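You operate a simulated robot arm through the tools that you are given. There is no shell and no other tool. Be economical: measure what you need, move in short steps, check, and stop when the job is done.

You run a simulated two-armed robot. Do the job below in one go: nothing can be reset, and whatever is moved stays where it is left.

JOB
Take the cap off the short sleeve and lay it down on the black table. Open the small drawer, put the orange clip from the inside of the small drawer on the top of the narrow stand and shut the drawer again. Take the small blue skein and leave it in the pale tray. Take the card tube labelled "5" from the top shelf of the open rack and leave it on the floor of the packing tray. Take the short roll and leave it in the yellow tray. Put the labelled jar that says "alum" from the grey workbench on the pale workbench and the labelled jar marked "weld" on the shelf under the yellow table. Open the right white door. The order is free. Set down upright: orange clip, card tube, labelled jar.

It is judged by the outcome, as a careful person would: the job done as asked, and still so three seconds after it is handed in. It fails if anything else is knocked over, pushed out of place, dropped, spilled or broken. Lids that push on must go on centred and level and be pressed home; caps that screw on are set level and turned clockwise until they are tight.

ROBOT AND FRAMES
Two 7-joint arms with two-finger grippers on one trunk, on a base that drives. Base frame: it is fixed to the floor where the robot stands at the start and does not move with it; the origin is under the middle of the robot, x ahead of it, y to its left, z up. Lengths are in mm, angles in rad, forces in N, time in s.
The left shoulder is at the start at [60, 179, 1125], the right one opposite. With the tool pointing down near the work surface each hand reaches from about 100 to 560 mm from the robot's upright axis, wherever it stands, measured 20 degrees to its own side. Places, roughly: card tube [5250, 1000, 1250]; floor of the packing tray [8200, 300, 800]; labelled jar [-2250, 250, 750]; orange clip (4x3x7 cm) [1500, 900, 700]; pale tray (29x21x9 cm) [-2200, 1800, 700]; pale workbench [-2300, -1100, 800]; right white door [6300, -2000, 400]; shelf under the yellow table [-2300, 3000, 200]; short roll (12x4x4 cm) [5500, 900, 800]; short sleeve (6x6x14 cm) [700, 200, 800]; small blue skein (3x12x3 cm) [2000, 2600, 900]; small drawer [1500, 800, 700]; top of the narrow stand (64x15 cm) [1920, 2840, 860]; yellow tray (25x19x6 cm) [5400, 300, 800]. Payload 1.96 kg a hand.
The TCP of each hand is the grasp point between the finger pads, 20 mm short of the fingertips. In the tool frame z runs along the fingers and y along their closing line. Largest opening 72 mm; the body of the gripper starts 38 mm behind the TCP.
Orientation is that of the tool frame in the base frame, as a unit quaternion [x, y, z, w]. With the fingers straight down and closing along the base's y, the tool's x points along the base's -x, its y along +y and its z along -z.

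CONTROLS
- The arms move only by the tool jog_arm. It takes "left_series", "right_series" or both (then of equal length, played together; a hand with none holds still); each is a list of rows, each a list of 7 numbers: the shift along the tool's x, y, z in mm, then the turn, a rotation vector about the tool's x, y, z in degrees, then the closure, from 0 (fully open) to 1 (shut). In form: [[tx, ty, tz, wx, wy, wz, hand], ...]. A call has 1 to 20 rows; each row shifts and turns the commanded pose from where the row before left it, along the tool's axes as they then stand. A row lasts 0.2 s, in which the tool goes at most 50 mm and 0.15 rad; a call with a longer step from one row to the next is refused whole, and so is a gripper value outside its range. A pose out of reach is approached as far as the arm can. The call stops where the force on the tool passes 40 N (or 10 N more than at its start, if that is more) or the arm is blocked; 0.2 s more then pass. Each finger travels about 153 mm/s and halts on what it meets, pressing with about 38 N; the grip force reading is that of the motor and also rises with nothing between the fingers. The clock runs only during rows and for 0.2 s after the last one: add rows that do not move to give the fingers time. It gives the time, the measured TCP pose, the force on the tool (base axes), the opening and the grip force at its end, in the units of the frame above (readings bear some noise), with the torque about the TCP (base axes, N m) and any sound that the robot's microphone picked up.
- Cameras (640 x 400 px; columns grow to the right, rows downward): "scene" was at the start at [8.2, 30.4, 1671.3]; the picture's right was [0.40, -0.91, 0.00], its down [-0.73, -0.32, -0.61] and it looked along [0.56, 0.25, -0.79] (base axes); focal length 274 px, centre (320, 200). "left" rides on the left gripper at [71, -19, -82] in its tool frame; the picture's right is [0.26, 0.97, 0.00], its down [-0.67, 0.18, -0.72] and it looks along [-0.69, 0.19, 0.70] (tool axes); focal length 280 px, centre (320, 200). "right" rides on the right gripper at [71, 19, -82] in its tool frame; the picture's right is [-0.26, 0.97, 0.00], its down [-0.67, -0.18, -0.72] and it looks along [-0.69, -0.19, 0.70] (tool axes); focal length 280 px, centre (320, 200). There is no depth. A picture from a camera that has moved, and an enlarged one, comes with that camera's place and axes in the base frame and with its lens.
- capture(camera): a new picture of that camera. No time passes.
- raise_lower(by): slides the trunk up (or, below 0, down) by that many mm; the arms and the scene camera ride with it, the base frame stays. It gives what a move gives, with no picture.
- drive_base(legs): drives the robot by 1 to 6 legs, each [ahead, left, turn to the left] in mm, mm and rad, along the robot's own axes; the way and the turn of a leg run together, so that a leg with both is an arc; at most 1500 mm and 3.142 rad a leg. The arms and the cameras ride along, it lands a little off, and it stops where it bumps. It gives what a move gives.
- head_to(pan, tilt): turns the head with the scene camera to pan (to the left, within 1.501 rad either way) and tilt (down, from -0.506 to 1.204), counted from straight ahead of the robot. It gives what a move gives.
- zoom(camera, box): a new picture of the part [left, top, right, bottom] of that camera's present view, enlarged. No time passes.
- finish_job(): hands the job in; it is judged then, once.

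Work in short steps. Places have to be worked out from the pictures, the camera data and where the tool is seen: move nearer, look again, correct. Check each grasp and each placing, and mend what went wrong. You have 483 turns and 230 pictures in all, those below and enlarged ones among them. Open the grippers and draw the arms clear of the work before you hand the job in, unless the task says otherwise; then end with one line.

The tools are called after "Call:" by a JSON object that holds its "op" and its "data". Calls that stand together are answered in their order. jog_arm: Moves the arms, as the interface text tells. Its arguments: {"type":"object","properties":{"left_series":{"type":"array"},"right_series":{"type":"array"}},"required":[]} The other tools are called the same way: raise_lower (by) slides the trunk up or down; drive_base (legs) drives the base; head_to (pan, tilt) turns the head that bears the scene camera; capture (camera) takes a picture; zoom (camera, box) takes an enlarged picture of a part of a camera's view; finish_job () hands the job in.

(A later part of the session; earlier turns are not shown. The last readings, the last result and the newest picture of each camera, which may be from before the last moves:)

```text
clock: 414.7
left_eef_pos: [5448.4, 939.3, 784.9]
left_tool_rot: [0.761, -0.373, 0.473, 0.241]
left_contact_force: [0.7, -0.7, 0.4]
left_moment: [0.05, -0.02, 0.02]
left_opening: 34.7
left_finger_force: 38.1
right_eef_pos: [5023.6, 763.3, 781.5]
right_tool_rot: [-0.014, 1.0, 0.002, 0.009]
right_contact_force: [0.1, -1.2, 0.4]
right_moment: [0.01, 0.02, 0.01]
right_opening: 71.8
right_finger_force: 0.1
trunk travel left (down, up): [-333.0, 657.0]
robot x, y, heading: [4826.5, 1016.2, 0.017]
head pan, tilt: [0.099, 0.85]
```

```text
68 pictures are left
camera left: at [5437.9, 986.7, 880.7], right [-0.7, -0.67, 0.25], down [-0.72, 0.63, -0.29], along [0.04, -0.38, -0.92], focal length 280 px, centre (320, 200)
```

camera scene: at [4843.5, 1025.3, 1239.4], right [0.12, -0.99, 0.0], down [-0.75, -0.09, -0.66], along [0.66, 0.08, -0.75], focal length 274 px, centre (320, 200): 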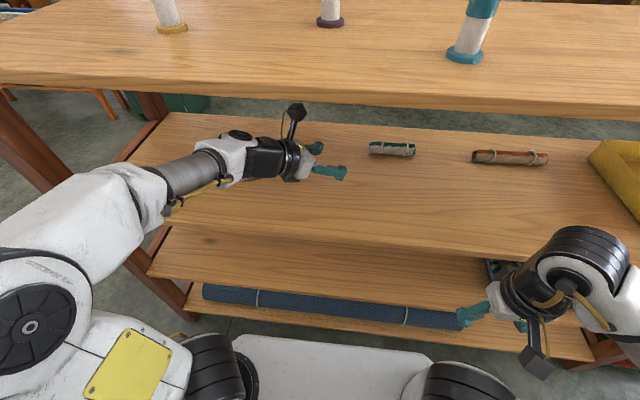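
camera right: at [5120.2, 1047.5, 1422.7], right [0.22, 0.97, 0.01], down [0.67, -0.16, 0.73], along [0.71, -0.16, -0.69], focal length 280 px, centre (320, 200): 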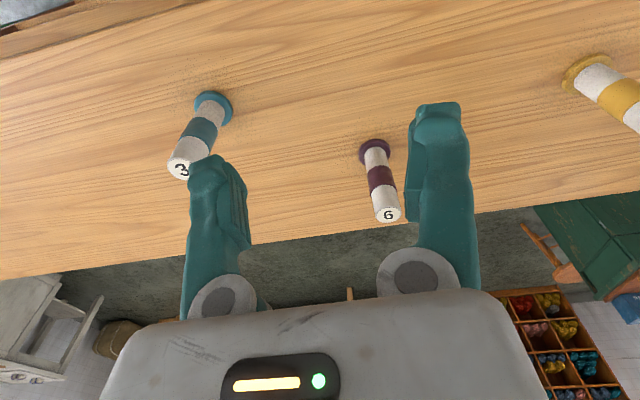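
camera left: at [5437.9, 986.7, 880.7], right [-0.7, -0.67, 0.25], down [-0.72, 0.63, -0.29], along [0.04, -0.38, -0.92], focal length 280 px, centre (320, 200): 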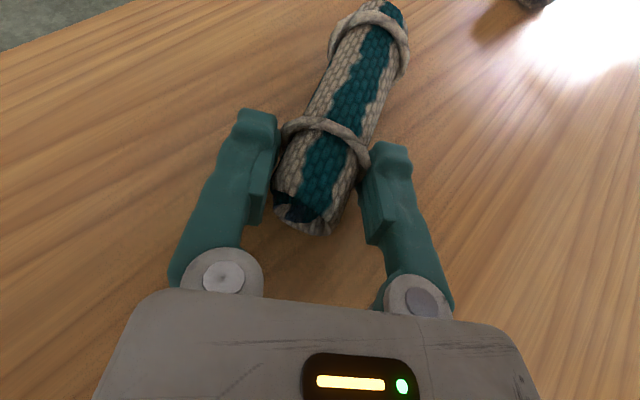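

The roll is gripped and aligned with the hand. I lift 30 mm and back the robot out.

Call:
{"op": "jog_arm", "data": {"left_series": [[13.5, 0, -6.5, 0, 0, 0, 1], [18, 0, -9, 0, 0, 0, 1], [9, 0, -4.5, 0, 0, 0, 1]]}}

Call:
{"op": "capture", "data": {"camera": "left"}}

Call:
{"op": "drive_base", "data": {"legs": [[-290, 0, 0]]}}

Call:
{"op": "capture", "data": {"camera": "scene"}}

```text
clock: 415.5
left_eef_pos: [5448.9, 940.8, 827.8]
left_tool_rot: [0.761, -0.372, 0.473, 0.241]
left_contact_force: [-0.3, -1.0, -0.5]
left_moment: [0.03, -0.01, 0.01]
left_opening: 34.6
left_finger_force: 38.3
right_eef_pos: [5023.7, 763.2, 781.1]
right_tool_rot: [-0.014, 1.0, 0.002, 0.008]
right_contact_force: [0.5, 0.1, 0.2]
right_moment: [0.0, 0.0, 0.0]
right_opening: 71.7
right_finger_force: 0.0
trunk travel left (down, up): [-333.0, 657.0]
robot x, y, heading: [4825.3, 1019.6, 0.019]
head pan, tilt: [0.099, 0.85]
```

```text
67 pictures are left
camera left: at [5438.4, 988.2, 925.3], right [-0.7, -0.67, 0.25], down [-0.72, 0.63, -0.29], along [0.04, -0.38, -0.92], focal length 280 px, centre (320, 200)
```

left: 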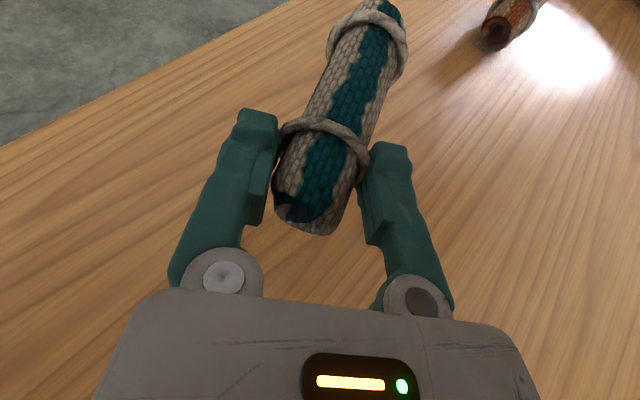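

```text
clock: 417.6
left_eef_pos: [5149.1, 934.4, 828.0]
left_tool_rot: [0.76, -0.374, 0.473, 0.242]
left_contact_force: [0.5, -0.4, 0.3]
left_moment: [0.05, 0.02, -0.02]
left_opening: 33.6
left_finger_force: 38.1
right_eef_pos: [4725.1, 758.1, 780.7]
right_tool_rot: [-0.013, 1.0, 0.002, 0.007]
right_contact_force: [-0.9, -0.2, 0.0]
right_moment: [0.0, 0.0, 0.0]
right_opening: 71.9
right_finger_force: 0.1
trunk travel left (down, up): [-333.0, 657.0]
robot x, y, heading: [4527.1, 1008.6, 0.02]
head pan, tilt: [0.099, 0.85]
```

```text
66 pictures are left
camera scene: at [4544.7, 1020.2, 1239.4], right [0.11, -0.99, 0.0], down [-0.75, -0.09, -0.66], along [0.66, 0.08, -0.75], focal length 274 px, centre (320, 200)
```

scene: 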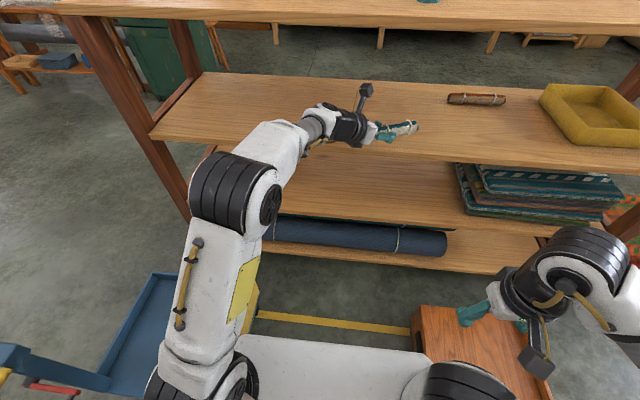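

The roll is held. The yellow tray is near [5385, 290], but the orange box blocks the floor in front of it, so I go round to the box's right side at y≈-60.

Call:
{"op": "drive_base", "data": {"legs": [[-190, 0, -0.02], [0, -1080, 0]]}}

Call:
{"op": "head_to", "data": {"pan": 0.1, "tilt": 0.7}}

Call:
{"op": "capture", "data": {"camera": "scene"}}

```text
clock: 424.3
left_eef_pos: [4936.0, -191.4, 828.5]
left_tool_rot: [0.751, -0.393, 0.467, 0.254]
left_contact_force: [0.6, 0.4, -0.4]
left_moment: [-0.03, 0.02, 0.01]
left_opening: 33.0
left_finger_force: 37.8
right_eef_pos: [4502.2, -347.7, 781.1]
right_tool_rot: [0.013, 1.0, 0.002, 0.009]
right_contact_force: [-0.4, 0.4, -0.8]
right_moment: [-0.04, -0.02, 0.05]
right_opening: 71.8
right_finger_force: 0.0
trunk travel left (down, up): [-333.0, 657.0]
robot x, y, heading: [4318.0, -84.7, -0.035]
head pan, tilt: [0.099, 0.85]
```

```text
clock: 425.0
left_eef_pos: [4935.6, -193.8, 827.6]
left_tool_rot: [0.75, -0.394, 0.466, 0.255]
left_contact_force: [0.3, 0.6, 0.8]
left_moment: [0.04, -0.02, 0.0]
left_opening: 33.0
left_finger_force: 37.2
right_eef_pos: [4501.9, -347.4, 781.0]
right_tool_rot: [0.012, 1.0, 0.001, 0.008]
right_contact_force: [-0.1, 0.4, -0.8]
right_moment: [-0.03, 0.04, -0.01]
right_opening: 72.2
right_finger_force: 0.1
trunk travel left (down, up): [-333.0, 657.0]
robot x, y, heading: [4316.5, -83.2, -0.038]
head pan, tilt: [0.099, 0.7]
```

```text
65 pictures are left
camera scene: at [4342.4, -75.8, 1251.6], right [0.07, -1.0, 0.0], down [-0.64, -0.04, -0.76], along [0.76, 0.05, -0.64], focal length 274 px, centre (320, 200)
```

scene: 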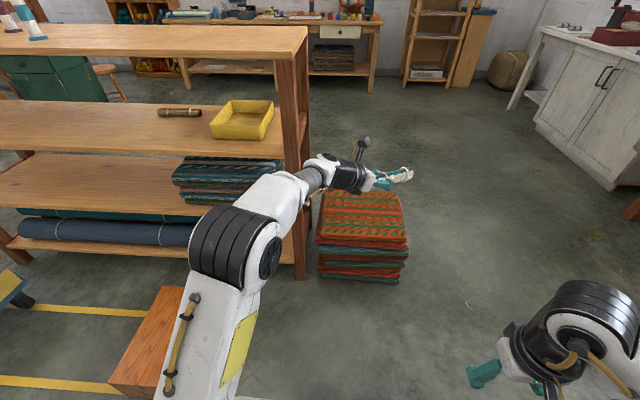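

The tray is centred at about [5385, 293] with its rim at z≈820, and the orange box starts only at y≈520, so the robot can stand at y≈150. I turn the left hand, in free space, to point straight ahead.

Call:
{"op": "jog_arm", "data": {"left_series": [[-16, -4.8, -33.3, 0, 0, 0, 1], [-16, -4.8, -33.3, 0, 0, 0, 1], [-16, -4.8, -33.3, 0, 0, 0, 1], [-16, -4.8, -33.3, 0, 0, 0, 1], [-16, -4.8, -33.3, 0, 0, 0, 1], [-16, -4.8, -33.3, 0, 0, 0, 1], [0, 0, 0, 6.96, 0.12, -3.38, 1], [0, 0, 0, 6.96, 0.12, -3.38, 1], [0, 0, 0, 6.96, 0.12, -3.38, 1], [0, 0, 0, 6.96, 0.12, -3.38, 1], [0, 0, 0, 6.96, 0.12, -3.38, 1], [0, 0, 0, 6.96, 0.12, -3.38, 1], [0, 0, 0, 6.96, 0.12, -3.38, 1]]}}

Call:
{"op": "capture", "data": {"camera": "scene"}}

```text
clock: 427.8
left_eef_pos: [4832.5, 4.8, 842.2]
left_tool_rot: [0.84, -0.033, 0.54, 0.035]
left_contact_force: [0.1, 0.4, -1.1]
left_moment: [0.0, 0.03, 0.02]
left_opening: 33.0
left_finger_force: 37.9
left hand out of reach, approached as far as the arm can: row 13
right_eef_pos: [4501.4, -347.9, 781.6]
right_tool_rot: [0.012, 1.0, 0.001, 0.007]
right_contact_force: [0.1, 0.0, 0.1]
right_moment: [0.01, 0.01, 0.01]
right_opening: 72.0
right_finger_force: 0.0
trunk travel left (down, up): [-333.0, 657.0]
robot x, y, heading: [4316.4, -82.8, -0.037]
head pan, tilt: [0.099, 0.7]
```

```text
64 pictures are left
camera scene: at [4342.3, -76.5, 1251.6], right [0.07, -1.0, 0.0], down [-0.64, -0.04, -0.76], along [0.76, 0.05, -0.64], focal length 274 px, centre (320, 200)
```

scene: 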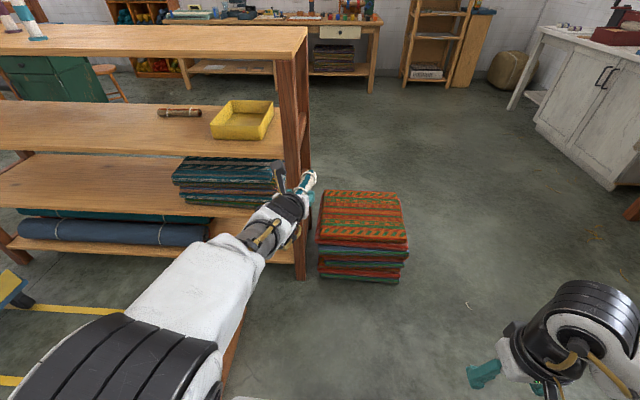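

The hand points forward with the roll level. I raise it slightly above the tray rim and drive: left 270 mm, then ahead to bring the roll over the tray.

Call:
{"op": "raise_lower", "data": {"by": 33}}

Call:
{"op": "drive_base", "data": {"legs": [[0, 268, 0.037], [330, 0, 0]]}}

Call:
{"op": "capture", "data": {"camera": "scene"}}

Call:
{"op": "capture", "data": {"camera": "left"}}

```text
clock: 428.6
left_eef_pos: [4833.8, 5.0, 874.0]
left_tool_rot: [0.84, -0.033, 0.54, 0.036]
left_contact_force: [0.3, -0.4, 0.2]
left_moment: [0.01, 0.07, -0.01]
left_opening: 32.7
left_finger_force: 38.2
right_eef_pos: [4502.2, -346.7, 813.1]
right_tool_rot: [0.012, 1.0, 0.001, 0.007]
right_contact_force: [-0.2, -0.6, 0.6]
right_moment: [0.0, -0.01, 0.02]
right_opening: 71.9
right_finger_force: 0.2
trunk travel left (down, up): [-366.0, 624.0]
robot x, y, heading: [4317.3, -85.7, -0.033]
head pan, tilt: [0.099, 0.7]
```

```text
clock: 431.4
left_eef_pos: [4894.8, 330.0, 874.9]
left_tool_rot: [0.84, 0.02, 0.542, 0.002]
left_contact_force: [-0.5, -0.3, -1.6]
left_moment: [0.04, 0.02, -0.02]
left_opening: 32.6
left_finger_force: 38.0
right_eef_pos: [4613.0, -64.6, 815.5]
right_tool_rot: [-0.053, 0.999, 0.001, 0.008]
right_contact_force: [0.5, 0.3, 0.0]
right_moment: [0.0, 0.01, -0.02]
right_opening: 72.3
right_finger_force: 0.0
trunk travel left (down, up): [-366.0, 624.0]
robot x, y, heading: [4393.7, 178.5, 0.099]
head pan, tilt: [0.099, 0.7]
stopped in leg 2: the robot was blocked; the commanded pose is now the measured one
```

```text
63 pictures are left
camera scene: at [4419.6, 185.2, 1284.6], right [0.19, -0.98, 0.0], down [-0.63, -0.13, -0.76], along [0.75, 0.15, -0.64], focal length 274 px, centre (320, 200)
```

scene: 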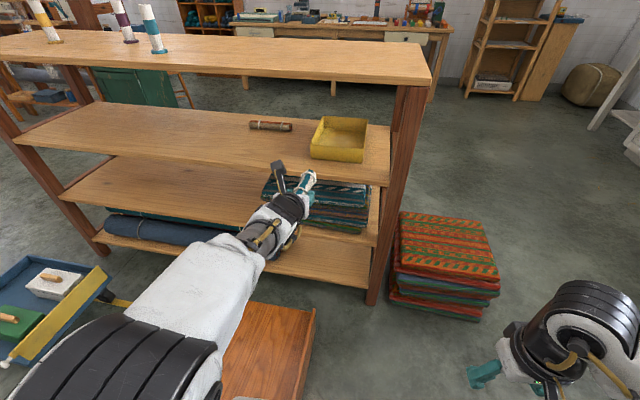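

```text
62 pictures are left
camera left: at [4848.9, 350.8, 970.7], right [0.14, -0.95, 0.26], down [-0.92, -0.22, -0.31], along [0.36, -0.2, -0.91], focal length 280 px, centre (320, 200)
```

left: 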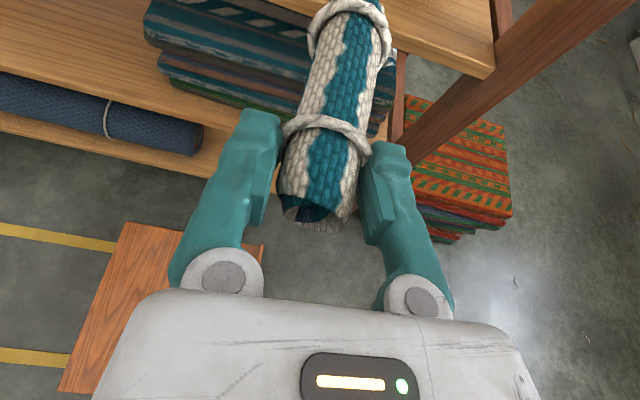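

The base touched the orange box's corner; I can see the box spans x 4625–4990, y 314–652. I back off, go right to y≈38, turn left 0.2 rad and approach along its right side.

Call:
{"op": "drive_base", "data": {"legs": [[-70, 0, 0], [-13, -138, 0], [0, 0, 0.206]]}}

Call:
{"op": "capture", "data": {"camera": "scene"}}

```text
clock: 434.2
left_eef_pos: [4781.4, 287.9, 874.0]
left_tool_rot: [0.833, 0.109, 0.539, -0.056]
left_contact_force: [-0.4, -0.4, -0.3]
left_moment: [0.04, 0.01, 0.01]
left_opening: 32.6
left_finger_force: 38.1
right_eef_pos: [4587.9, -157.5, 814.7]
right_tool_rot: [-0.158, 0.987, 0.003, 0.008]
right_contact_force: [0.3, -0.5, -0.5]
right_moment: [0.03, 0.02, -0.02]
right_opening: 71.9
right_finger_force: 0.0
trunk travel left (down, up): [-366.0, 624.0]
robot x, y, heading: [4325.5, 29.1, 0.309]
head pan, tilt: [0.099, 0.7]
```

```text
61 pictures are left
camera scene: at [4346.5, 45.9, 1284.7], right [0.4, -0.92, 0.0], down [-0.59, -0.26, -0.76], along [0.7, 0.3, -0.64], focal length 274 px, centre (320, 200)
```

scene: 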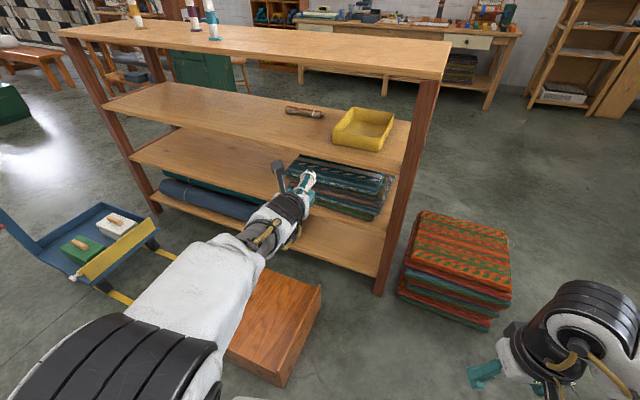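

Call:
{"op": "drive_base", "data": {"legs": [[300, -101, 0]]}}

Call:
{"op": "drive_base", "data": {"legs": [[165, -54, 0]]}}

Call:
{"op": "capture", "data": {"camera": "scene"}}

Call:
{"op": "capture", "data": {"camera": "left"}}

```text
clock: 436.3
left_eef_pos: [5112.7, 285.4, 875.1]
left_tool_rot: [0.834, 0.11, 0.538, -0.057]
left_contact_force: [-0.1, 0.5, 0.0]
left_moment: [-0.02, 0.01, 0.0]
left_opening: 32.3
left_finger_force: 37.9
right_eef_pos: [4918.6, -159.0, 814.2]
right_tool_rot: [-0.158, 0.987, 0.002, 0.008]
right_contact_force: [0.7, -0.4, 0.4]
right_moment: [0.01, 0.02, 0.01]
right_opening: 72.0
right_finger_force: 0.2
trunk travel left (down, up): [-366.0, 624.0]
robot x, y, heading: [4651.4, 28.8, 0.307]
head pan, tilt: [0.099, 0.7]
```

```text
clock: 437.8
left_eef_pos: [5289.9, 287.0, 873.1]
left_tool_rot: [0.834, 0.111, 0.538, -0.057]
left_contact_force: [0.7, -0.2, -0.6]
left_moment: [0.01, -0.02, -0.07]
left_opening: 32.5
left_finger_force: 38.3
right_eef_pos: [5096.7, -157.8, 813.2]
right_tool_rot: [-0.158, 0.987, 0.002, 0.007]
right_contact_force: [0.2, -0.5, -0.1]
right_moment: [-0.01, -0.03, 0.01]
right_opening: 72.0
right_finger_force: 0.1
trunk travel left (down, up): [-366.0, 624.0]
robot x, y, heading: [4834.4, 30.7, 0.312]
head pan, tilt: [0.099, 0.7]
```

```text
60 pictures are left
camera scene: at [4855.5, 43.7, 1284.6], right [0.4, -0.92, 0.0], down [-0.59, -0.26, -0.76], along [0.7, 0.3, -0.64], focal length 274 px, centre (320, 200)
```

scene: 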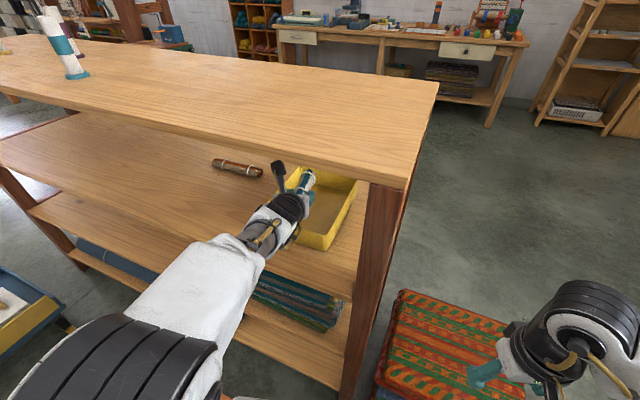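

```text
59 pictures are left
camera left: at [5239.7, 296.8, 970.4], right [0.34, -0.9, 0.26], down [-0.85, -0.41, -0.31], along [0.39, -0.12, -0.91], focal length 280 px, centre (320, 200)
```

left: 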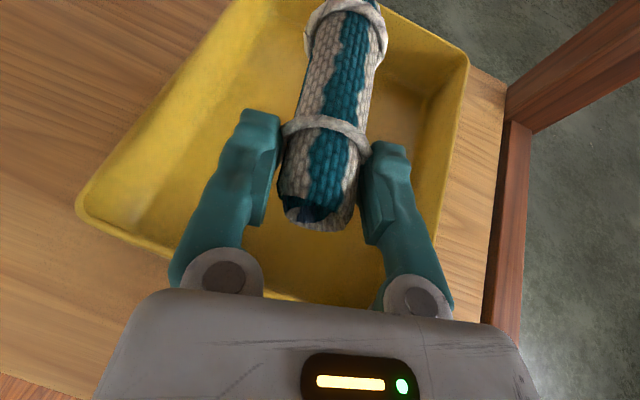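

The roll is above the tray (rim corners near [5251, 382] and [5480, 204]). I extend 70 mm so it is centred, then lower as far as the near wall allows.

Call:
{"op": "jog_arm", "data": {"left_series": [[14.2, 6.2, 31.5, 0, 0, 0, 1], [14.2, 6.2, 31.5, 0, 0, 0, 1], [-18.2, -0.5, 8.3, 0, 0, 0, 1], [-18.2, -0.5, 8.3, 0, 0, 0, 1]]}}

Call:
{"op": "capture", "data": {"camera": "left"}}

Call:
{"op": "zoom", "data": {"camera": "scene", "box": [200, 130, 400, 260]}}

```text
clock: 438.8
left_eef_pos: [5356.1, 296.2, 838.2]
left_tool_rot: [0.834, 0.11, 0.538, -0.055]
left_contact_force: [0.1, 0.1, -0.2]
left_moment: [0.0, 0.05, 0.0]
left_opening: 32.7
left_finger_force: 38.1
left hand out of reach, approached as far as the arm can: row 4
right_eef_pos: [5095.9, -157.8, 814.7]
right_tool_rot: [-0.159, 0.987, 0.002, 0.008]
right_contact_force: [0.2, -0.3, 0.4]
right_moment: [-0.04, 0.01, -0.03]
right_opening: 72.1
right_finger_force: 0.0
trunk travel left (down, up): [-366.0, 624.0]
robot x, y, heading: [4832.2, 27.7, 0.308]
head pan, tilt: [0.099, 0.7]
```

```text
58 pictures are left
camera left: at [5305.8, 307.5, 935.2], right [0.34, -0.9, 0.26], down [-0.86, -0.41, -0.31], along [0.39, -0.12, -0.91], focal length 280 px, centre (320, 200)
```

left: 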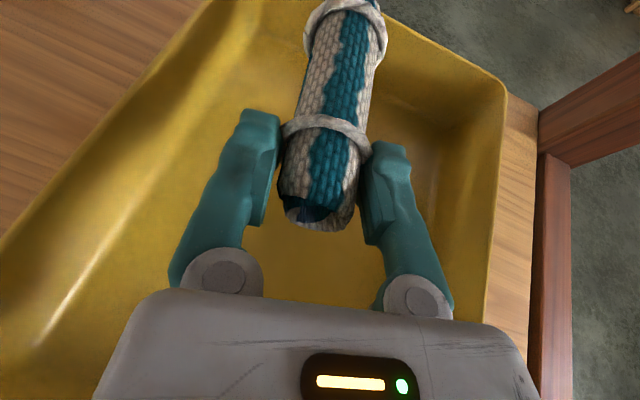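

```text
3.08 times, centred on (300, 195) of scene
camera zoom: at [4854.3, 43.8, 1284.7], right [0.4, -0.92, 0.0], down [-0.59, -0.26, -0.76], along [0.7, 0.3, -0.64], focal length 844 px, centre (382, 215)
```

zoom: 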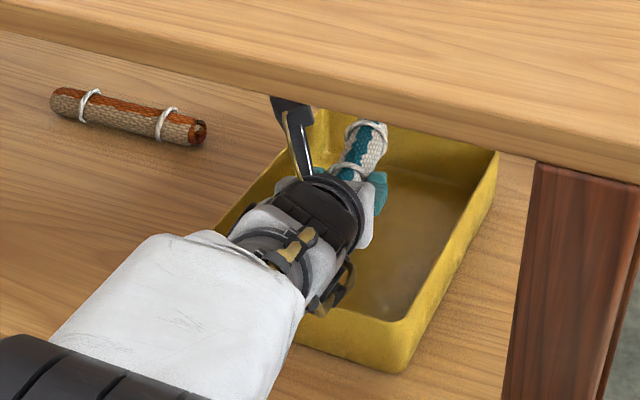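

Call:
{"op": "raise_lower", "data": {"by": -36}}

Call:
{"op": "capture", "data": {"camera": "left"}}

```text
clock: 439.6
left_eef_pos: [5355.4, 295.7, 806.1]
left_tool_rot: [0.833, 0.109, 0.54, -0.055]
left_contact_force: [6.8, 2.6, 16.3]
left_moment: [-0.44, 1.95, -0.15]
left_opening: 32.4
left_finger_force: 38.5
right_eef_pos: [5096.4, -158.9, 779.0]
right_tool_rot: [-0.159, 0.987, 0.002, 0.007]
right_contact_force: [-0.8, -0.6, -0.2]
right_moment: [-0.03, -0.02, 0.03]
right_opening: 72.2
right_finger_force: 0.1
trunk travel left (down, up): [-330.0, 660.0]
robot x, y, heading: [4830.4, 29.6, 0.314]
head pan, tilt: [0.099, 0.7]
```

```text
56 pictures are left
camera left: at [5306.0, 307.2, 901.0], right [0.34, -0.9, 0.26], down [-0.86, -0.41, -0.31], along [0.39, -0.12, -0.91], focal length 280 px, centre (320, 200)
```

left: 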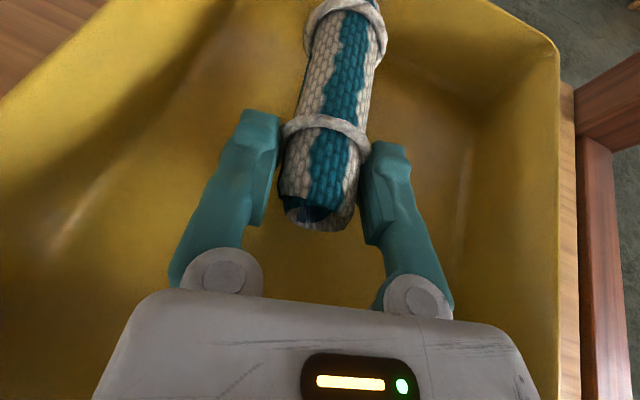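

The hand touches the tray's near wall (the contact is behind the fingers). I raise slightly, pitch the hand down 16° to clear the wall, and lower again.

Call:
{"op": "raise_lower", "data": {"by": 10}}

Call:
{"op": "jog_arm", "data": {"left_series": [[0, 0, 0, 0, -5.5, 0, 1], [0, 0, 0, 0, -5.5, 0, 1], [0, 0, 0, 0, -5, 0, 1]]}}

Call:
{"op": "raise_lower", "data": {"by": -14}}

```text
clock: 440.2
left_eef_pos: [5355.3, 297.7, 813.1]
left_tool_rot: [0.835, 0.11, 0.537, -0.055]
left_contact_force: [-0.1, 0.5, -1.0]
left_moment: [0.01, 0.03, 0.0]
left_opening: 32.7
left_finger_force: 37.4
right_eef_pos: [5097.1, -158.1, 787.8]
right_tool_rot: [-0.16, 0.987, 0.002, 0.007]
right_contact_force: [0.7, 1.0, 0.7]
right_moment: [0.02, 0.01, -0.01]
right_opening: 71.9
right_finger_force: 0.0
trunk travel left (down, up): [-340.0, 650.0]
robot x, y, heading: [4834.6, 25.6, 0.309]
head pan, tilt: [0.099, 0.7]
```

```text
clock: 441.0
left_eef_pos: [5347.2, 255.0, 822.0]
left_tool_rot: [0.884, 0.122, 0.448, -0.052]
left_contact_force: [-0.2, -0.8, -1.0]
left_moment: [0.02, 0.01, 0.0]
left_opening: 32.5
left_finger_force: 37.8
left hand out of reach, approached as far as the arm can: row 2, 3
right_eef_pos: [5096.9, -158.7, 787.4]
right_tool_rot: [-0.16, 0.987, 0.002, 0.008]
right_contact_force: [0.2, 0.4, 0.6]
right_moment: [0.03, 0.03, -0.01]
right_opening: 72.0
right_finger_force: 0.1
trunk travel left (down, up): [-340.0, 650.0]
robot x, y, heading: [4833.8, 28.8, 0.311]
head pan, tilt: [0.099, 0.7]
```

```text
clock: 441.6
left_eef_pos: [5346.7, 255.9, 806.2]
left_tool_rot: [0.884, 0.123, 0.447, -0.053]
left_contact_force: [0.4, 0.2, -1.1]
left_moment: [-0.01, 0.04, 0.01]
left_opening: 32.5
left_finger_force: 37.9
right_eef_pos: [5096.7, -158.2, 774.3]
right_tool_rot: [-0.158, 0.987, 0.002, 0.008]
right_contact_force: [1.0, -1.1, 0.9]
right_moment: [0.0, -0.03, 0.01]
right_opening: 72.2
right_finger_force: 0.0
trunk travel left (down, up): [-326.0, 664.0]
robot x, y, heading: [4832.6, 28.3, 0.311]
head pan, tilt: [0.099, 0.7]
```

Call:
{"op": "capture", "data": {"camera": "left"}}

```text
55 pictures are left
camera left: at [5317.7, 270.0, 910.8], right [0.4, -0.89, 0.23], down [-0.89, -0.44, -0.12], along [0.2, -0.16, -0.97], focal length 280 px, centre (320, 200)
```

left: 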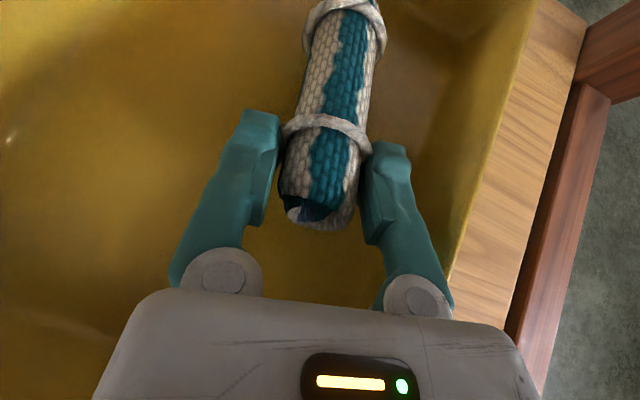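

Call:
{"op": "raise_lower", "data": {"by": -10}}

Call:
{"op": "raise_lower", "data": {"by": -6}}

```text
clock: 442.2
left_eef_pos: [5349.2, 256.6, 803.7]
left_tool_rot: [0.881, 0.122, 0.455, -0.051]
left_contact_force: [3.6, -0.1, 5.4]
left_moment: [-0.05, 0.72, 0.03]
left_opening: 32.5
left_finger_force: 38.0
right_eef_pos: [5097.4, -158.9, 764.7]
right_tool_rot: [-0.159, 0.987, 0.003, 0.007]
right_contact_force: [-0.9, 0.3, -0.9]
right_moment: [-0.02, 0.02, 0.0]
right_opening: 71.8
right_finger_force: 0.0
trunk travel left (down, up): [-316.0, 674.0]
robot x, y, heading: [4829.6, 28.6, 0.311]
head pan, tilt: [0.099, 0.7]
stopped: the force on the tool passed its limit at 44 N (the readings are from after the stop); the commanded pose is now the measured one
```

```text
clock: 442.7
left_eef_pos: [5348.6, 254.6, 798.6]
left_tool_rot: [0.881, 0.122, 0.455, -0.051]
left_contact_force: [-1.7, -1.4, 14.4]
left_moment: [0.36, -1.19, -0.11]
left_opening: 32.7
left_finger_force: 38.2
right_eef_pos: [5095.0, -157.9, 760.1]
right_tool_rot: [-0.16, 0.987, 0.003, 0.009]
right_contact_force: [0.8, 0.1, 0.0]
right_moment: [-0.03, 0.01, -0.03]
right_opening: 71.9
right_finger_force: 0.0
trunk travel left (down, up): [-310.0, 680.0]
robot x, y, heading: [4835.3, 26.4, 0.314]
head pan, tilt: [0.099, 0.7]
```

The roll's far end now touches the tray floor. I release gently with a partial opening and lift away.

Call:
{"op": "jog_arm", "data": {"left_series": [[0, 0, 0, 0, 0, 0, 0.5], [0, 0, 0, 0, 0, 0, 0.4], [0, 0, 0, 0, 0, 0, 0.35]]}}

Call:
{"op": "raise_lower", "data": {"by": 50}}

Call:
{"op": "capture", "data": {"camera": "left"}}

```text
clock: 443.5
left_eef_pos: [5348.3, 256.3, 796.3]
left_tool_rot: [0.882, 0.123, 0.453, -0.052]
left_contact_force: [0.9, -0.1, 0.7]
left_moment: [-0.03, 0.04, 0.0]
left_opening: 46.6
left_finger_force: 0.0
right_eef_pos: [5095.8, -158.2, 759.0]
right_tool_rot: [-0.159, 0.987, 0.003, 0.008]
right_contact_force: [0.3, 0.3, 0.0]
right_moment: [-0.01, -0.01, 0.02]
right_opening: 72.1
right_finger_force: 0.2
trunk travel left (down, up): [-310.0, 680.0]
robot x, y, heading: [4833.9, 29.5, 0.311]
head pan, tilt: [0.099, 0.7]
```

```text
clock: 444.4
left_eef_pos: [5348.5, 255.0, 845.5]
left_tool_rot: [0.882, 0.123, 0.453, -0.052]
left_contact_force: [-0.1, -0.7, -0.9]
left_moment: [-0.01, 0.01, -0.01]
left_opening: 46.8
left_finger_force: 0.0
right_eef_pos: [5096.0, -158.7, 808.7]
right_tool_rot: [-0.159, 0.987, 0.003, 0.007]
right_contact_force: [-0.4, -0.5, 0.8]
right_moment: [-0.01, 0.0, -0.04]
right_opening: 71.9
right_finger_force: 0.0
trunk travel left (down, up): [-360.0, 630.0]
robot x, y, heading: [4831.2, 26.7, 0.314]
head pan, tilt: [0.099, 0.7]
```

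```text
54 pictures are left
camera left: at [5318.6, 270.7, 949.7], right [0.4, -0.89, 0.23], down [-0.89, -0.43, -0.13], along [0.21, -0.16, -0.96], focal length 280 px, centre (320, 200)
```

left: 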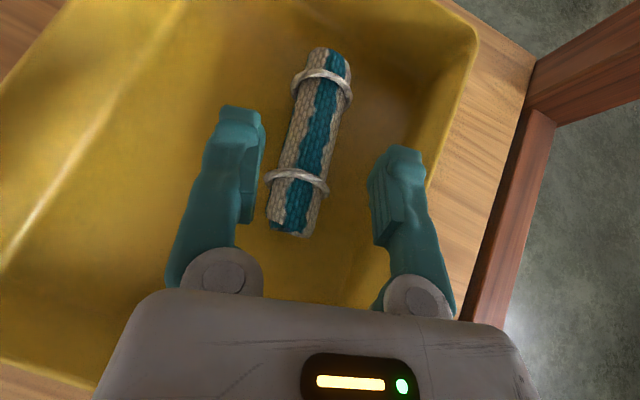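

The roll lies in the yellow tray. I raise a bit more and back straight out.

Call:
{"op": "raise_lower", "data": {"by": 25}}

Call:
{"op": "drive_base", "data": {"legs": [[-300, 98, 0], [-190, 62, 0]]}}

Call:
{"op": "capture", "data": {"camera": "scene"}}

```text
clock: 445.2
left_eef_pos: [5349.5, 255.4, 872.5]
left_tool_rot: [0.882, 0.123, 0.452, -0.052]
left_contact_force: [0.0, 0.1, -0.7]
left_moment: [0.05, 0.03, -0.01]
left_opening: 46.7
left_finger_force: 0.1
right_eef_pos: [5096.9, -159.5, 833.6]
right_tool_rot: [-0.159, 0.987, 0.002, 0.008]
right_contact_force: [0.2, 0.0, 0.0]
right_moment: [0.02, -0.02, 0.03]
right_opening: 72.1
right_finger_force: 0.1
trunk travel left (down, up): [-385.0, 605.0]
robot x, y, heading: [4833.6, 31.7, 0.314]
head pan, tilt: [0.099, 0.7]
```

```text
clock: 448.5
left_eef_pos: [4825.2, 253.8, 871.9]
left_tool_rot: [0.881, 0.123, 0.453, -0.052]
left_contact_force: [-1.9, 1.1, -0.2]
left_moment: [0.01, 0.0, -0.03]
left_opening: 46.8
left_finger_force: 0.1
right_eef_pos: [4573.4, -159.9, 833.6]
right_tool_rot: [-0.16, 0.987, 0.002, 0.006]
right_contact_force: [0.0, -0.2, -0.3]
right_moment: [0.0, -0.02, -0.01]
right_opening: 71.8
right_finger_force: 0.1
trunk travel left (down, up): [-385.0, 605.0]
robot x, y, heading: [4312.0, 27.4, 0.306]
head pan, tilt: [0.099, 0.7]
```

```text
53 pictures are left
camera scene: at [4331.4, 40.8, 1304.1], right [0.4, -0.92, 0.0], down [-0.59, -0.26, -0.77], along [0.7, 0.31, -0.64], focal length 274 px, centre (320, 200)
```

scene: 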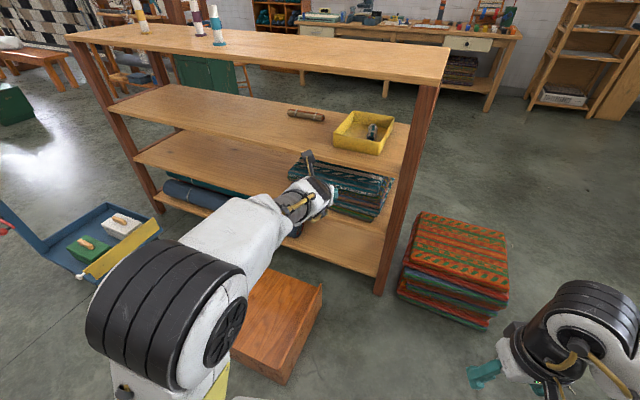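

The roll is placed. Next is tube "5": I fold the left hand back to a downward pose, raise the trunk, and return to the gap at y≈1030 facing the tube with the right hand.

Call:
{"op": "jog_arm", "data": {"left_series": [[0, 0, -10, 0, -7.8, 0, 0], [0, 0, -10, 0, -7.8, 0, 0], [0, 0, -10, 0, -7.8, 0, 0], [0, 0, -10, 0, -7.8, 0, 0], [0, 0, -10, 0, -7.8, 0, 0], [0, 0, -10, 0, -7.8, 0, 0], [0, 0, -10, 0, -7.8, 0, 0], [-35, -25, 0, 0, 0, 0, 0], [-35, -25, 0, 0, 0, 0, 0], [-35, -25, 0, 0, 0, 0, 0], [-35, -25, 0, 0, 0, 0, 0], [-35, -25, 0, 0, 0, 0, 0]]}}

Call:
{"op": "raise_lower", "data": {"by": 390}}

Call:
{"op": "raise_lower", "data": {"by": 195}}

Call:
{"op": "drive_base", "data": {"legs": [[0, 0, -0.306], [0, 1000, 0], [545, 0, 0], [0, 0, 0.8]]}}

Call:
{"op": "head_to", "data": {"pan": -0.2, "tilt": 0.95}}

Call:
{"op": "capture", "data": {"camera": "scene"}}

```text
clock: 451.1
left_eef_pos: [4532.1, 322.1, 894.2]
left_tool_rot: [0.987, 0.139, 0.078, -0.004]
left_contact_force: [0.5, -0.2, -1.1]
left_moment: [0.0, 0.01, -0.01]
left_opening: 71.9
left_finger_force: 0.0
left hand out of reach, approached as far as the arm can: row 1, 2, 3, 4
right_eef_pos: [4574.3, -160.7, 833.3]
right_tool_rot: [-0.159, 0.987, 0.002, 0.008]
right_contact_force: [-0.2, 0.2, -0.4]
right_moment: [-0.01, 0.01, 0.02]
right_opening: 71.9
right_finger_force: 0.0
trunk travel left (down, up): [-385.0, 605.0]
robot x, y, heading: [4312.4, 27.6, 0.314]
head pan, tilt: [0.099, 0.7]
```

```text
clock: 454.9
left_eef_pos: [4533.1, 320.4, 1282.8]
left_tool_rot: [0.987, 0.14, 0.077, -0.004]
left_contact_force: [0.1, 0.1, 0.8]
left_moment: [0.0, 0.03, 0.01]
left_opening: 72.2
left_finger_force: 0.1
right_eef_pos: [4574.2, -160.4, 1222.6]
right_tool_rot: [-0.16, 0.987, 0.002, 0.007]
right_contact_force: [-0.2, -0.7, -1.1]
right_moment: [0.01, 0.06, -0.03]
right_opening: 72.2
right_finger_force: 0.1
trunk travel left (down, up): [-775.0, 215.0]
robot x, y, heading: [4308.9, 22.5, 0.31]
head pan, tilt: [0.099, 0.7]
```

```text
clock: 457.0
left_eef_pos: [4532.3, 320.4, 1478.0]
left_tool_rot: [0.987, 0.139, 0.077, -0.005]
left_contact_force: [0.1, 0.2, 0.0]
left_moment: [0.04, -0.02, 0.01]
left_opening: 72.1
left_finger_force: 0.0
right_eef_pos: [4575.0, -159.2, 1419.8]
right_tool_rot: [-0.16, 0.987, 0.002, 0.008]
right_contact_force: [0.3, 0.0, -0.1]
right_moment: [0.02, 0.01, -0.04]
right_opening: 72.0
right_finger_force: 0.2
trunk travel left (down, up): [-970.0, 20.0]
robot x, y, heading: [4314.4, 30.7, 0.313]
head pan, tilt: [0.099, 0.7]
```

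```text
clock: 468.0
left_eef_pos: [4894.7, 1372.9, 1477.2]
left_tool_rot: [0.918, 0.388, 0.073, -0.024]
left_contact_force: [-0.7, -0.5, 0.3]
left_moment: [0.0, 0.0, -0.03]
left_opening: 72.1
left_finger_force: 0.1
right_eef_pos: [5169.5, 976.1, 1418.3]
right_tool_rot: [-0.408, 0.913, 0.004, 0.007]
right_contact_force: [0.3, -0.2, 0.0]
right_moment: [-0.01, 0.04, 0.01]
right_opening: 71.9
right_finger_force: 0.0
trunk travel left (down, up): [-970.0, 20.0]
robot x, y, heading: [4848.3, 1006.3, 0.834]
head pan, tilt: [0.099, 0.7]
```

```text
clock: 468.8
left_eef_pos: [4893.5, 1371.7, 1477.9]
left_tool_rot: [0.918, 0.388, 0.073, -0.023]
left_contact_force: [0.0, -0.3, 0.0]
left_moment: [0.0, -0.02, -0.02]
left_opening: 72.3
left_finger_force: 0.1
right_eef_pos: [5169.2, 976.4, 1418.3]
right_tool_rot: [-0.409, 0.913, 0.004, 0.007]
right_contact_force: [-0.7, 0.4, -0.9]
right_moment: [0.01, 0.03, 0.0]
right_opening: 71.9
right_finger_force: 0.1
trunk travel left (down, up): [-970.0, 20.0]
robot x, y, heading: [4849.0, 1009.7, 0.831]
head pan, tilt: [-0.201, 0.949]
```

```text
52 pictures are left
camera scene: at [4867.0, 1005.1, 1869.4], right [0.59, -0.81, 0.0], down [-0.66, -0.48, -0.58], along [0.47, 0.34, -0.81], focal length 274 px, centre (320, 200)
```

scene: 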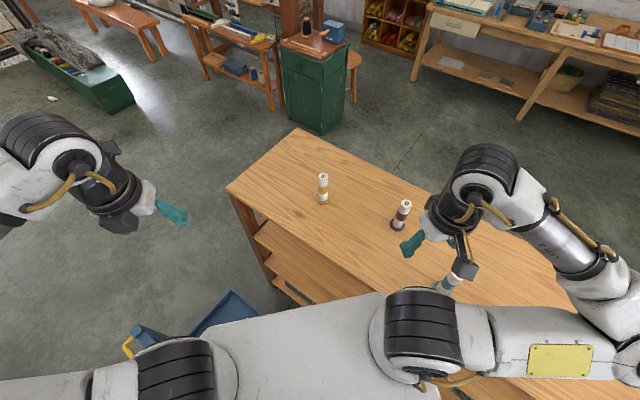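

Tube "5" is about [5310, 1320], with the shelf at z≈1105. I nudge the base, then move the right hand above it.

Call:
{"op": "drive_base", "data": {"legs": [[26, 24, 0]]}}

Call:
{"op": "jog_arm", "data": {"right_series": [[-40.6, 12.6, 0, 0, 0, 0, 0], [-40.6, 12.6, 0, 0, 0, 0, 0], [-40.6, 12.6, 0, 0, 0, 0, 0], [-40.6, 12.6, 0, 0, 0, 0, 0], [-40.6, 12.6, 0, 0, 0, 0, 0], [-40.6, 12.6, 0, 0, 0, 0, 0], [-40, 12.6, 0, 0, 0, 0, 0], [-40, 12.6, 0, 0, 0, 0, 0]]}}

Call:
{"op": "capture", "data": {"camera": "right"}}

Call:
{"op": "zoom", "data": {"camera": "scene", "box": [260, 110, 420, 260]}}

```text
clock: 469.5
left_eef_pos: [4894.9, 1373.9, 1478.6]
left_tool_rot: [0.918, 0.388, 0.074, -0.024]
left_contact_force: [0.3, 0.3, -0.7]
left_moment: [-0.04, 0.0, -0.02]
left_opening: 71.8
left_finger_force: 0.0
right_eef_pos: [5169.9, 976.7, 1419.1]
right_tool_rot: [-0.407, 0.913, 0.004, 0.007]
right_contact_force: [0.1, -0.4, -0.1]
right_moment: [0.0, -0.01, -0.02]
right_opening: 71.7
right_finger_force: 0.0
trunk travel left (down, up): [-970.0, 20.0]
robot x, y, heading: [4845.7, 1005.2, 0.834]
head pan, tilt: [-0.201, 0.949]
stopped in leg 1: the robot was blocked; the commanded pose is now the measured one
```

```text
clock: 471.3
left_eef_pos: [4894.1, 1375.9, 1477.0]
left_tool_rot: [0.918, 0.389, 0.072, -0.024]
left_contact_force: [0.0, 0.0, -1.2]
left_moment: [-0.01, -0.01, 0.0]
left_opening: 72.2
left_finger_force: 0.1
right_eef_pos: [5312.0, 1289.3, 1421.1]
right_tool_rot: [-0.409, 0.913, 0.002, 0.007]
right_contact_force: [0.3, 0.2, -0.1]
right_moment: [-0.03, 0.05, -0.04]
right_opening: 72.0
right_finger_force: 0.0
trunk travel left (down, up): [-970.0, 20.0]
robot x, y, heading: [4852.0, 1005.5, 0.831]
head pan, tilt: [-0.201, 0.949]
```

```text
51 pictures are left
camera right: at [5248.7, 1247.9, 1500.7], right [-0.54, 0.84, 0.0], down [0.58, 0.37, 0.72], along [0.61, 0.4, -0.69], focal length 280 px, centre (320, 200)
```

right: 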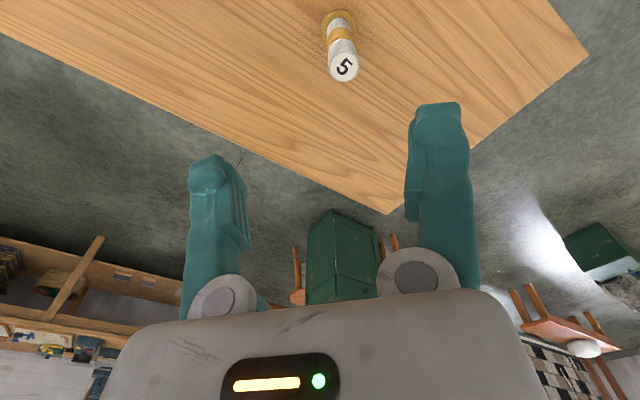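

```text
2.67 times, centred on (340, 185) of scene
camera zoom: at [4867.6, 1009.7, 1869.3], right [0.59, -0.81, 0.0], down [-0.66, -0.48, -0.58], along [0.47, 0.34, -0.81], focal length 731 px, centre (267, 240)
```

zoom: 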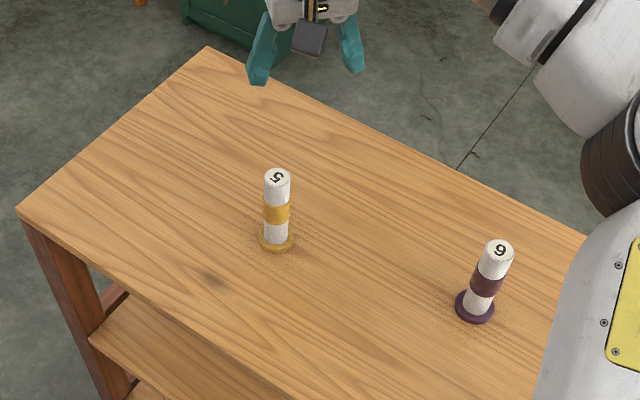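

Label "5" is confirmed; the tube is at about [5320, 1322] with its top at z≈1227. I centre and lower part of the way.

Call:
{"op": "jog_arm", "data": {"right_series": [[-30, 16, 0, 0, 0, 0, 0], [0, 0, 45, 0, 0, 0, 0], [0, 0, 45, 0, 0, 0, 0], [0, 0, 40, 0, 0, 0, 0]]}}

Call:
{"op": "capture", "data": {"camera": "right"}}

Call:
{"op": "zoom", "data": {"camera": "scene", "box": [260, 130, 400, 240]}}

```text
clock: 472.3
left_eef_pos: [4893.4, 1374.2, 1476.6]
left_tool_rot: [0.919, 0.388, 0.074, -0.023]
left_contact_force: [1.1, 0.5, 0.0]
left_moment: [0.01, -0.01, 0.01]
left_opening: 71.9
left_finger_force: 0.1
right_eef_pos: [5320.4, 1322.8, 1293.3]
right_tool_rot: [-0.409, 0.913, 0.004, 0.007]
right_contact_force: [-0.4, -0.2, 0.1]
right_moment: [0.01, -0.01, 0.0]
right_opening: 71.9
right_finger_force: 0.1
trunk travel left (down, up): [-970.0, 20.0]
robot x, y, heading: [4849.1, 1007.0, 0.834]
head pan, tilt: [-0.201, 0.949]
```

```text
49 pictures are left
camera right: at [5257.1, 1280.8, 1373.0], right [-0.55, 0.84, 0.01], down [0.58, 0.37, 0.73], along [0.61, 0.4, -0.69], focal length 280 px, centre (320, 200)
```

right: 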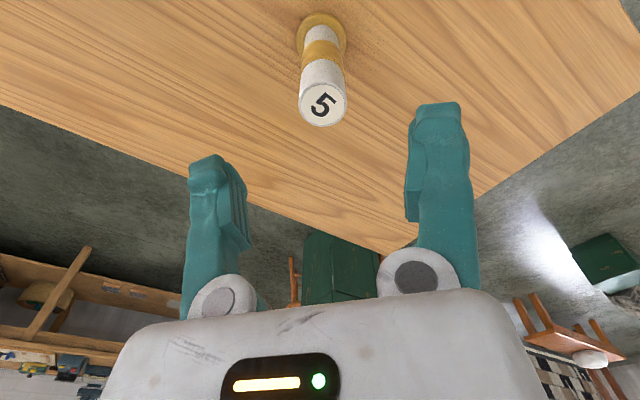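

```text
3.64 times, centred on (330, 185) of scene
camera zoom: at [4867.2, 1007.6, 1869.4], right [0.59, -0.81, 0.0], down [-0.66, -0.48, -0.58], along [0.47, 0.34, -0.81], focal length 997 px, centre (284, 254)
```

zoom: 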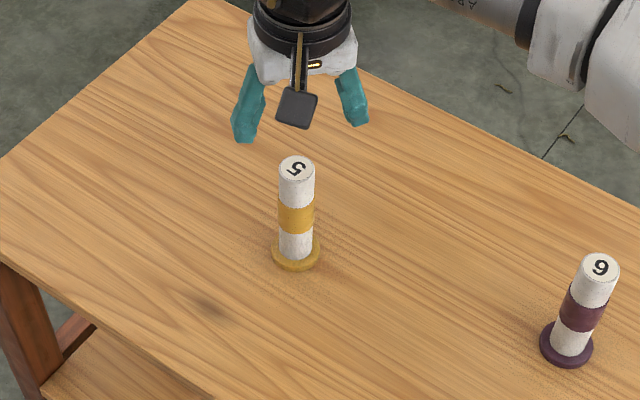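

Call:
{"op": "jog_arm", "data": {"right_series": [[-7.7, -1, 40, 0, 0, 0, 0], [0, 0, 40, 0, 0, 0, 0], [0, 0, 20, 0, 0, 0, 0]]}}

Call:
{"op": "capture", "data": {"camera": "right"}}

```text
clock: 473.1
left_eef_pos: [4893.8, 1373.5, 1478.1]
left_tool_rot: [0.918, 0.388, 0.073, -0.023]
left_contact_force: [0.6, 1.6, 0.9]
left_moment: [-0.02, 0.02, 0.02]
left_opening: 71.9
left_finger_force: 0.0
right_eef_pos: [5325.8, 1326.0, 1191.2]
right_tool_rot: [-0.409, 0.913, 0.004, 0.006]
right_contact_force: [0.3, 0.4, -0.6]
right_moment: [-0.02, 0.0, -0.02]
right_opening: 72.0
right_finger_force: 0.1
trunk travel left (down, up): [-970.0, 20.0]
robot x, y, heading: [4847.6, 1006.5, 0.827]
head pan, tilt: [-0.201, 0.949]
```

```text
47 pictures are left
camera right: at [5264.3, 1285.8, 1270.8], right [-0.55, 0.84, 0.01], down [0.58, 0.37, 0.73], along [0.61, 0.4, -0.69], focal length 280 px, centre (320, 200)
```

right: 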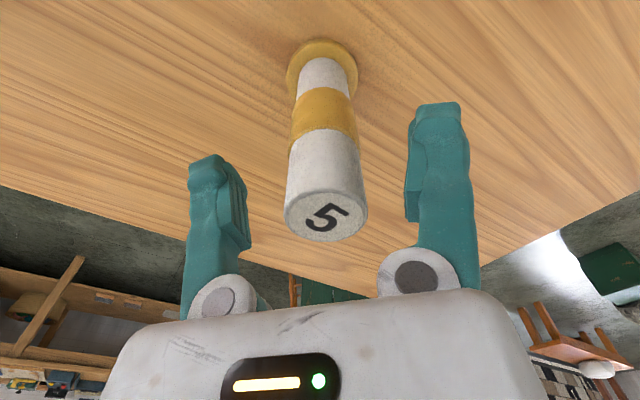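

The tube is centred between the fingers. I lower 6 mm more, grip and lift.

Call:
{"op": "jog_arm", "data": {"right_series": [[0, 0, 6, 0, 0, 0, 0], [0, 0, 0, 0, 0, 0, 0.4], [0, 0, 0, 0, 0, 0, 0.8], [0, 0, 0, 0, 0, 0, 1], [0, 0, 0, 0, 0, 0, 1], [0, 0, -10, 0, 0, 0, 1], [0, 0, -30, 0, 0, 0, 1], [0, 0, -40, 0, 0, 0, 1], [0, 0, -45, 0, 0, 0, 1], [0, 0, -45, 0, 0, 0, 1]]}}

Call:
{"op": "capture", "data": {"camera": "right"}}

```text
clock: 475.3
left_eef_pos: [4894.6, 1373.3, 1477.0]
left_tool_rot: [0.918, 0.389, 0.074, -0.023]
left_contact_force: [-0.3, -0.8, -0.3]
left_moment: [-0.01, 0.02, 0.0]
left_opening: 72.0
left_finger_force: 0.1
right_eef_pos: [5323.7, 1324.0, 1359.1]
right_tool_rot: [-0.408, 0.913, 0.004, 0.007]
right_contact_force: [-0.5, 0.5, 0.1]
right_moment: [0.02, 0.01, -0.02]
right_opening: 28.5
right_finger_force: 37.8
trunk travel left (down, up): [-970.0, 20.0]
robot x, y, heading: [4847.9, 1007.3, 0.835]
head pan, tilt: [-0.201, 0.949]
```

```text
46 pictures are left
camera right: at [5261.5, 1282.8, 1438.7], right [-0.54, 0.84, 0.01], down [0.58, 0.37, 0.73], along [0.61, 0.4, -0.69], focal length 280 px, centre (320, 200)
```

right: 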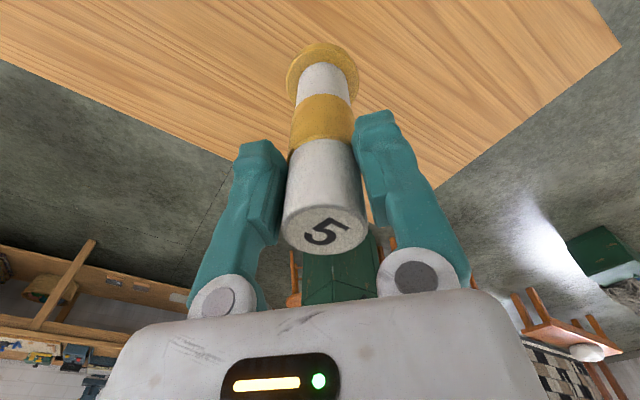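

Tube "5" is held. I back out in -x, pull the arm in, and drive round the rack's south end toward the packing tray.

Call:
{"op": "drive_base", "data": {"legs": [[-302, 333, 0], [0, 0, -0.835], [0, -1000, 0], [0, -900, 0]]}}

Call:
{"op": "jog_arm", "data": {"right_series": [[40, -10, 0, 0, 0, 0, 1], [40, -10, 0, 0, 0, 0, 1], [40, -10, 0, 0, 0, 0, 1], [30, -10, 0, 0, 0, 0, 1]]}}

Call:
{"op": "drive_base", "data": {"legs": [[1500, 0, 0], [1450, 0, 0]]}}

Call:
{"op": "head_to", "data": {"pan": 0.4, "tilt": 0.55}}

Call:
{"op": "capture", "data": {"camera": "scene"}}

```text
clock: 476.1
left_eef_pos: [4892.5, 1373.9, 1477.6]
left_tool_rot: [0.919, 0.387, 0.072, -0.024]
left_contact_force: [-0.2, -0.1, -0.5]
left_moment: [0.02, 0.02, -0.05]
left_opening: 72.1
left_finger_force: 0.0
right_eef_pos: [5322.6, 1323.6, 1358.5]
right_tool_rot: [-0.407, 0.913, 0.005, 0.006]
right_contact_force: [-0.4, 0.6, 0.6]
right_moment: [0.0, 0.02, 0.0]
right_opening: 28.6
right_finger_force: 38.1
trunk travel left (down, up): [-970.0, 20.0]
robot x, y, heading: [4839.2, 1008.5, 0.83]
head pan, tilt: [-0.201, 0.949]
stopped in leg 1: the robot was blocked; the commanded pose is now the measured one
```

```text
clock: 477.1
left_eef_pos: [4890.1, 1371.3, 1478.8]
left_tool_rot: [0.919, 0.387, 0.073, -0.023]
left_contact_force: [-1.2, -1.2, 0.8]
left_moment: [0.05, -0.03, -0.02]
left_opening: 72.1
left_finger_force: 0.0
right_eef_pos: [5248.1, 1184.3, 1358.9]
right_tool_rot: [-0.407, 0.913, 0.005, 0.007]
right_contact_force: [0.5, 0.2, -0.4]
right_moment: [0.01, 0.03, 0.02]
right_opening: 28.5
right_finger_force: 37.8
trunk travel left (down, up): [-970.0, 20.0]
robot x, y, heading: [4842.4, 1002.9, 0.833]
head pan, tilt: [-0.201, 0.949]
```

```text
clock: 477.9
left_eef_pos: [4889.7, 1373.8, 1477.8]
left_tool_rot: [0.919, 0.388, 0.073, -0.024]
left_contact_force: [0.5, -0.8, -0.4]
left_moment: [0.02, 0.01, -0.01]
left_opening: 72.2
left_finger_force: 0.1
right_eef_pos: [5248.6, 1184.7, 1358.1]
right_tool_rot: [-0.409, 0.912, 0.005, 0.006]
right_contact_force: [0.3, 0.2, -0.5]
right_moment: [0.01, 0.01, -0.01]
right_opening: 28.7
right_finger_force: 37.9
trunk travel left (down, up): [-970.0, 20.0]
robot x, y, heading: [4844.0, 1009.9, 0.833]
head pan, tilt: [-0.201, 0.949]
stopped in leg 1: the robot was blocked; the commanded pose is now the measured one
```

```text
clock: 478.9
left_eef_pos: [4890.4, 1374.0, 1478.6]
left_tool_rot: [0.919, 0.387, 0.073, -0.024]
left_contact_force: [0.5, -1.0, 0.0]
left_moment: [0.02, 0.03, 0.02]
left_opening: 71.7
left_finger_force: 0.0
right_eef_pos: [5249.8, 1185.4, 1359.2]
right_tool_rot: [-0.408, 0.913, 0.004, 0.007]
right_contact_force: [-0.3, 0.3, -1.1]
right_moment: [0.01, 0.01, 0.0]
right_opening: 28.7
right_finger_force: 38.1
trunk travel left (down, up): [-970.0, 20.0]
robot x, y, heading: [4847.5, 1005.9, 0.831]
head pan, tilt: [0.4, 0.55]
```

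```text
45 pictures are left
camera scene: at [4834.7, 1047.9, 1902.2], right [0.94, -0.33, 0.0], down [-0.17, -0.49, -0.85], along [0.28, 0.8, -0.52], focal length 274 px, centre (320, 200)
```

scene: 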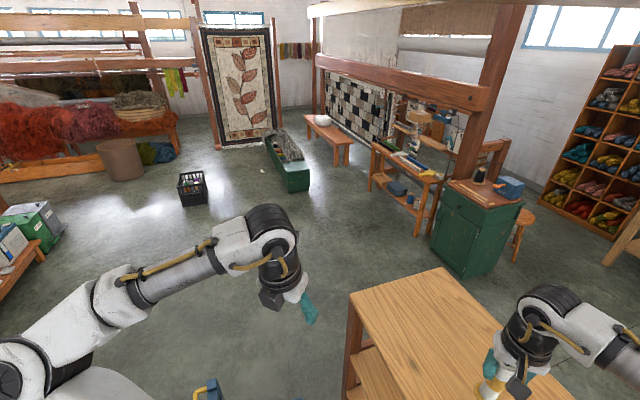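

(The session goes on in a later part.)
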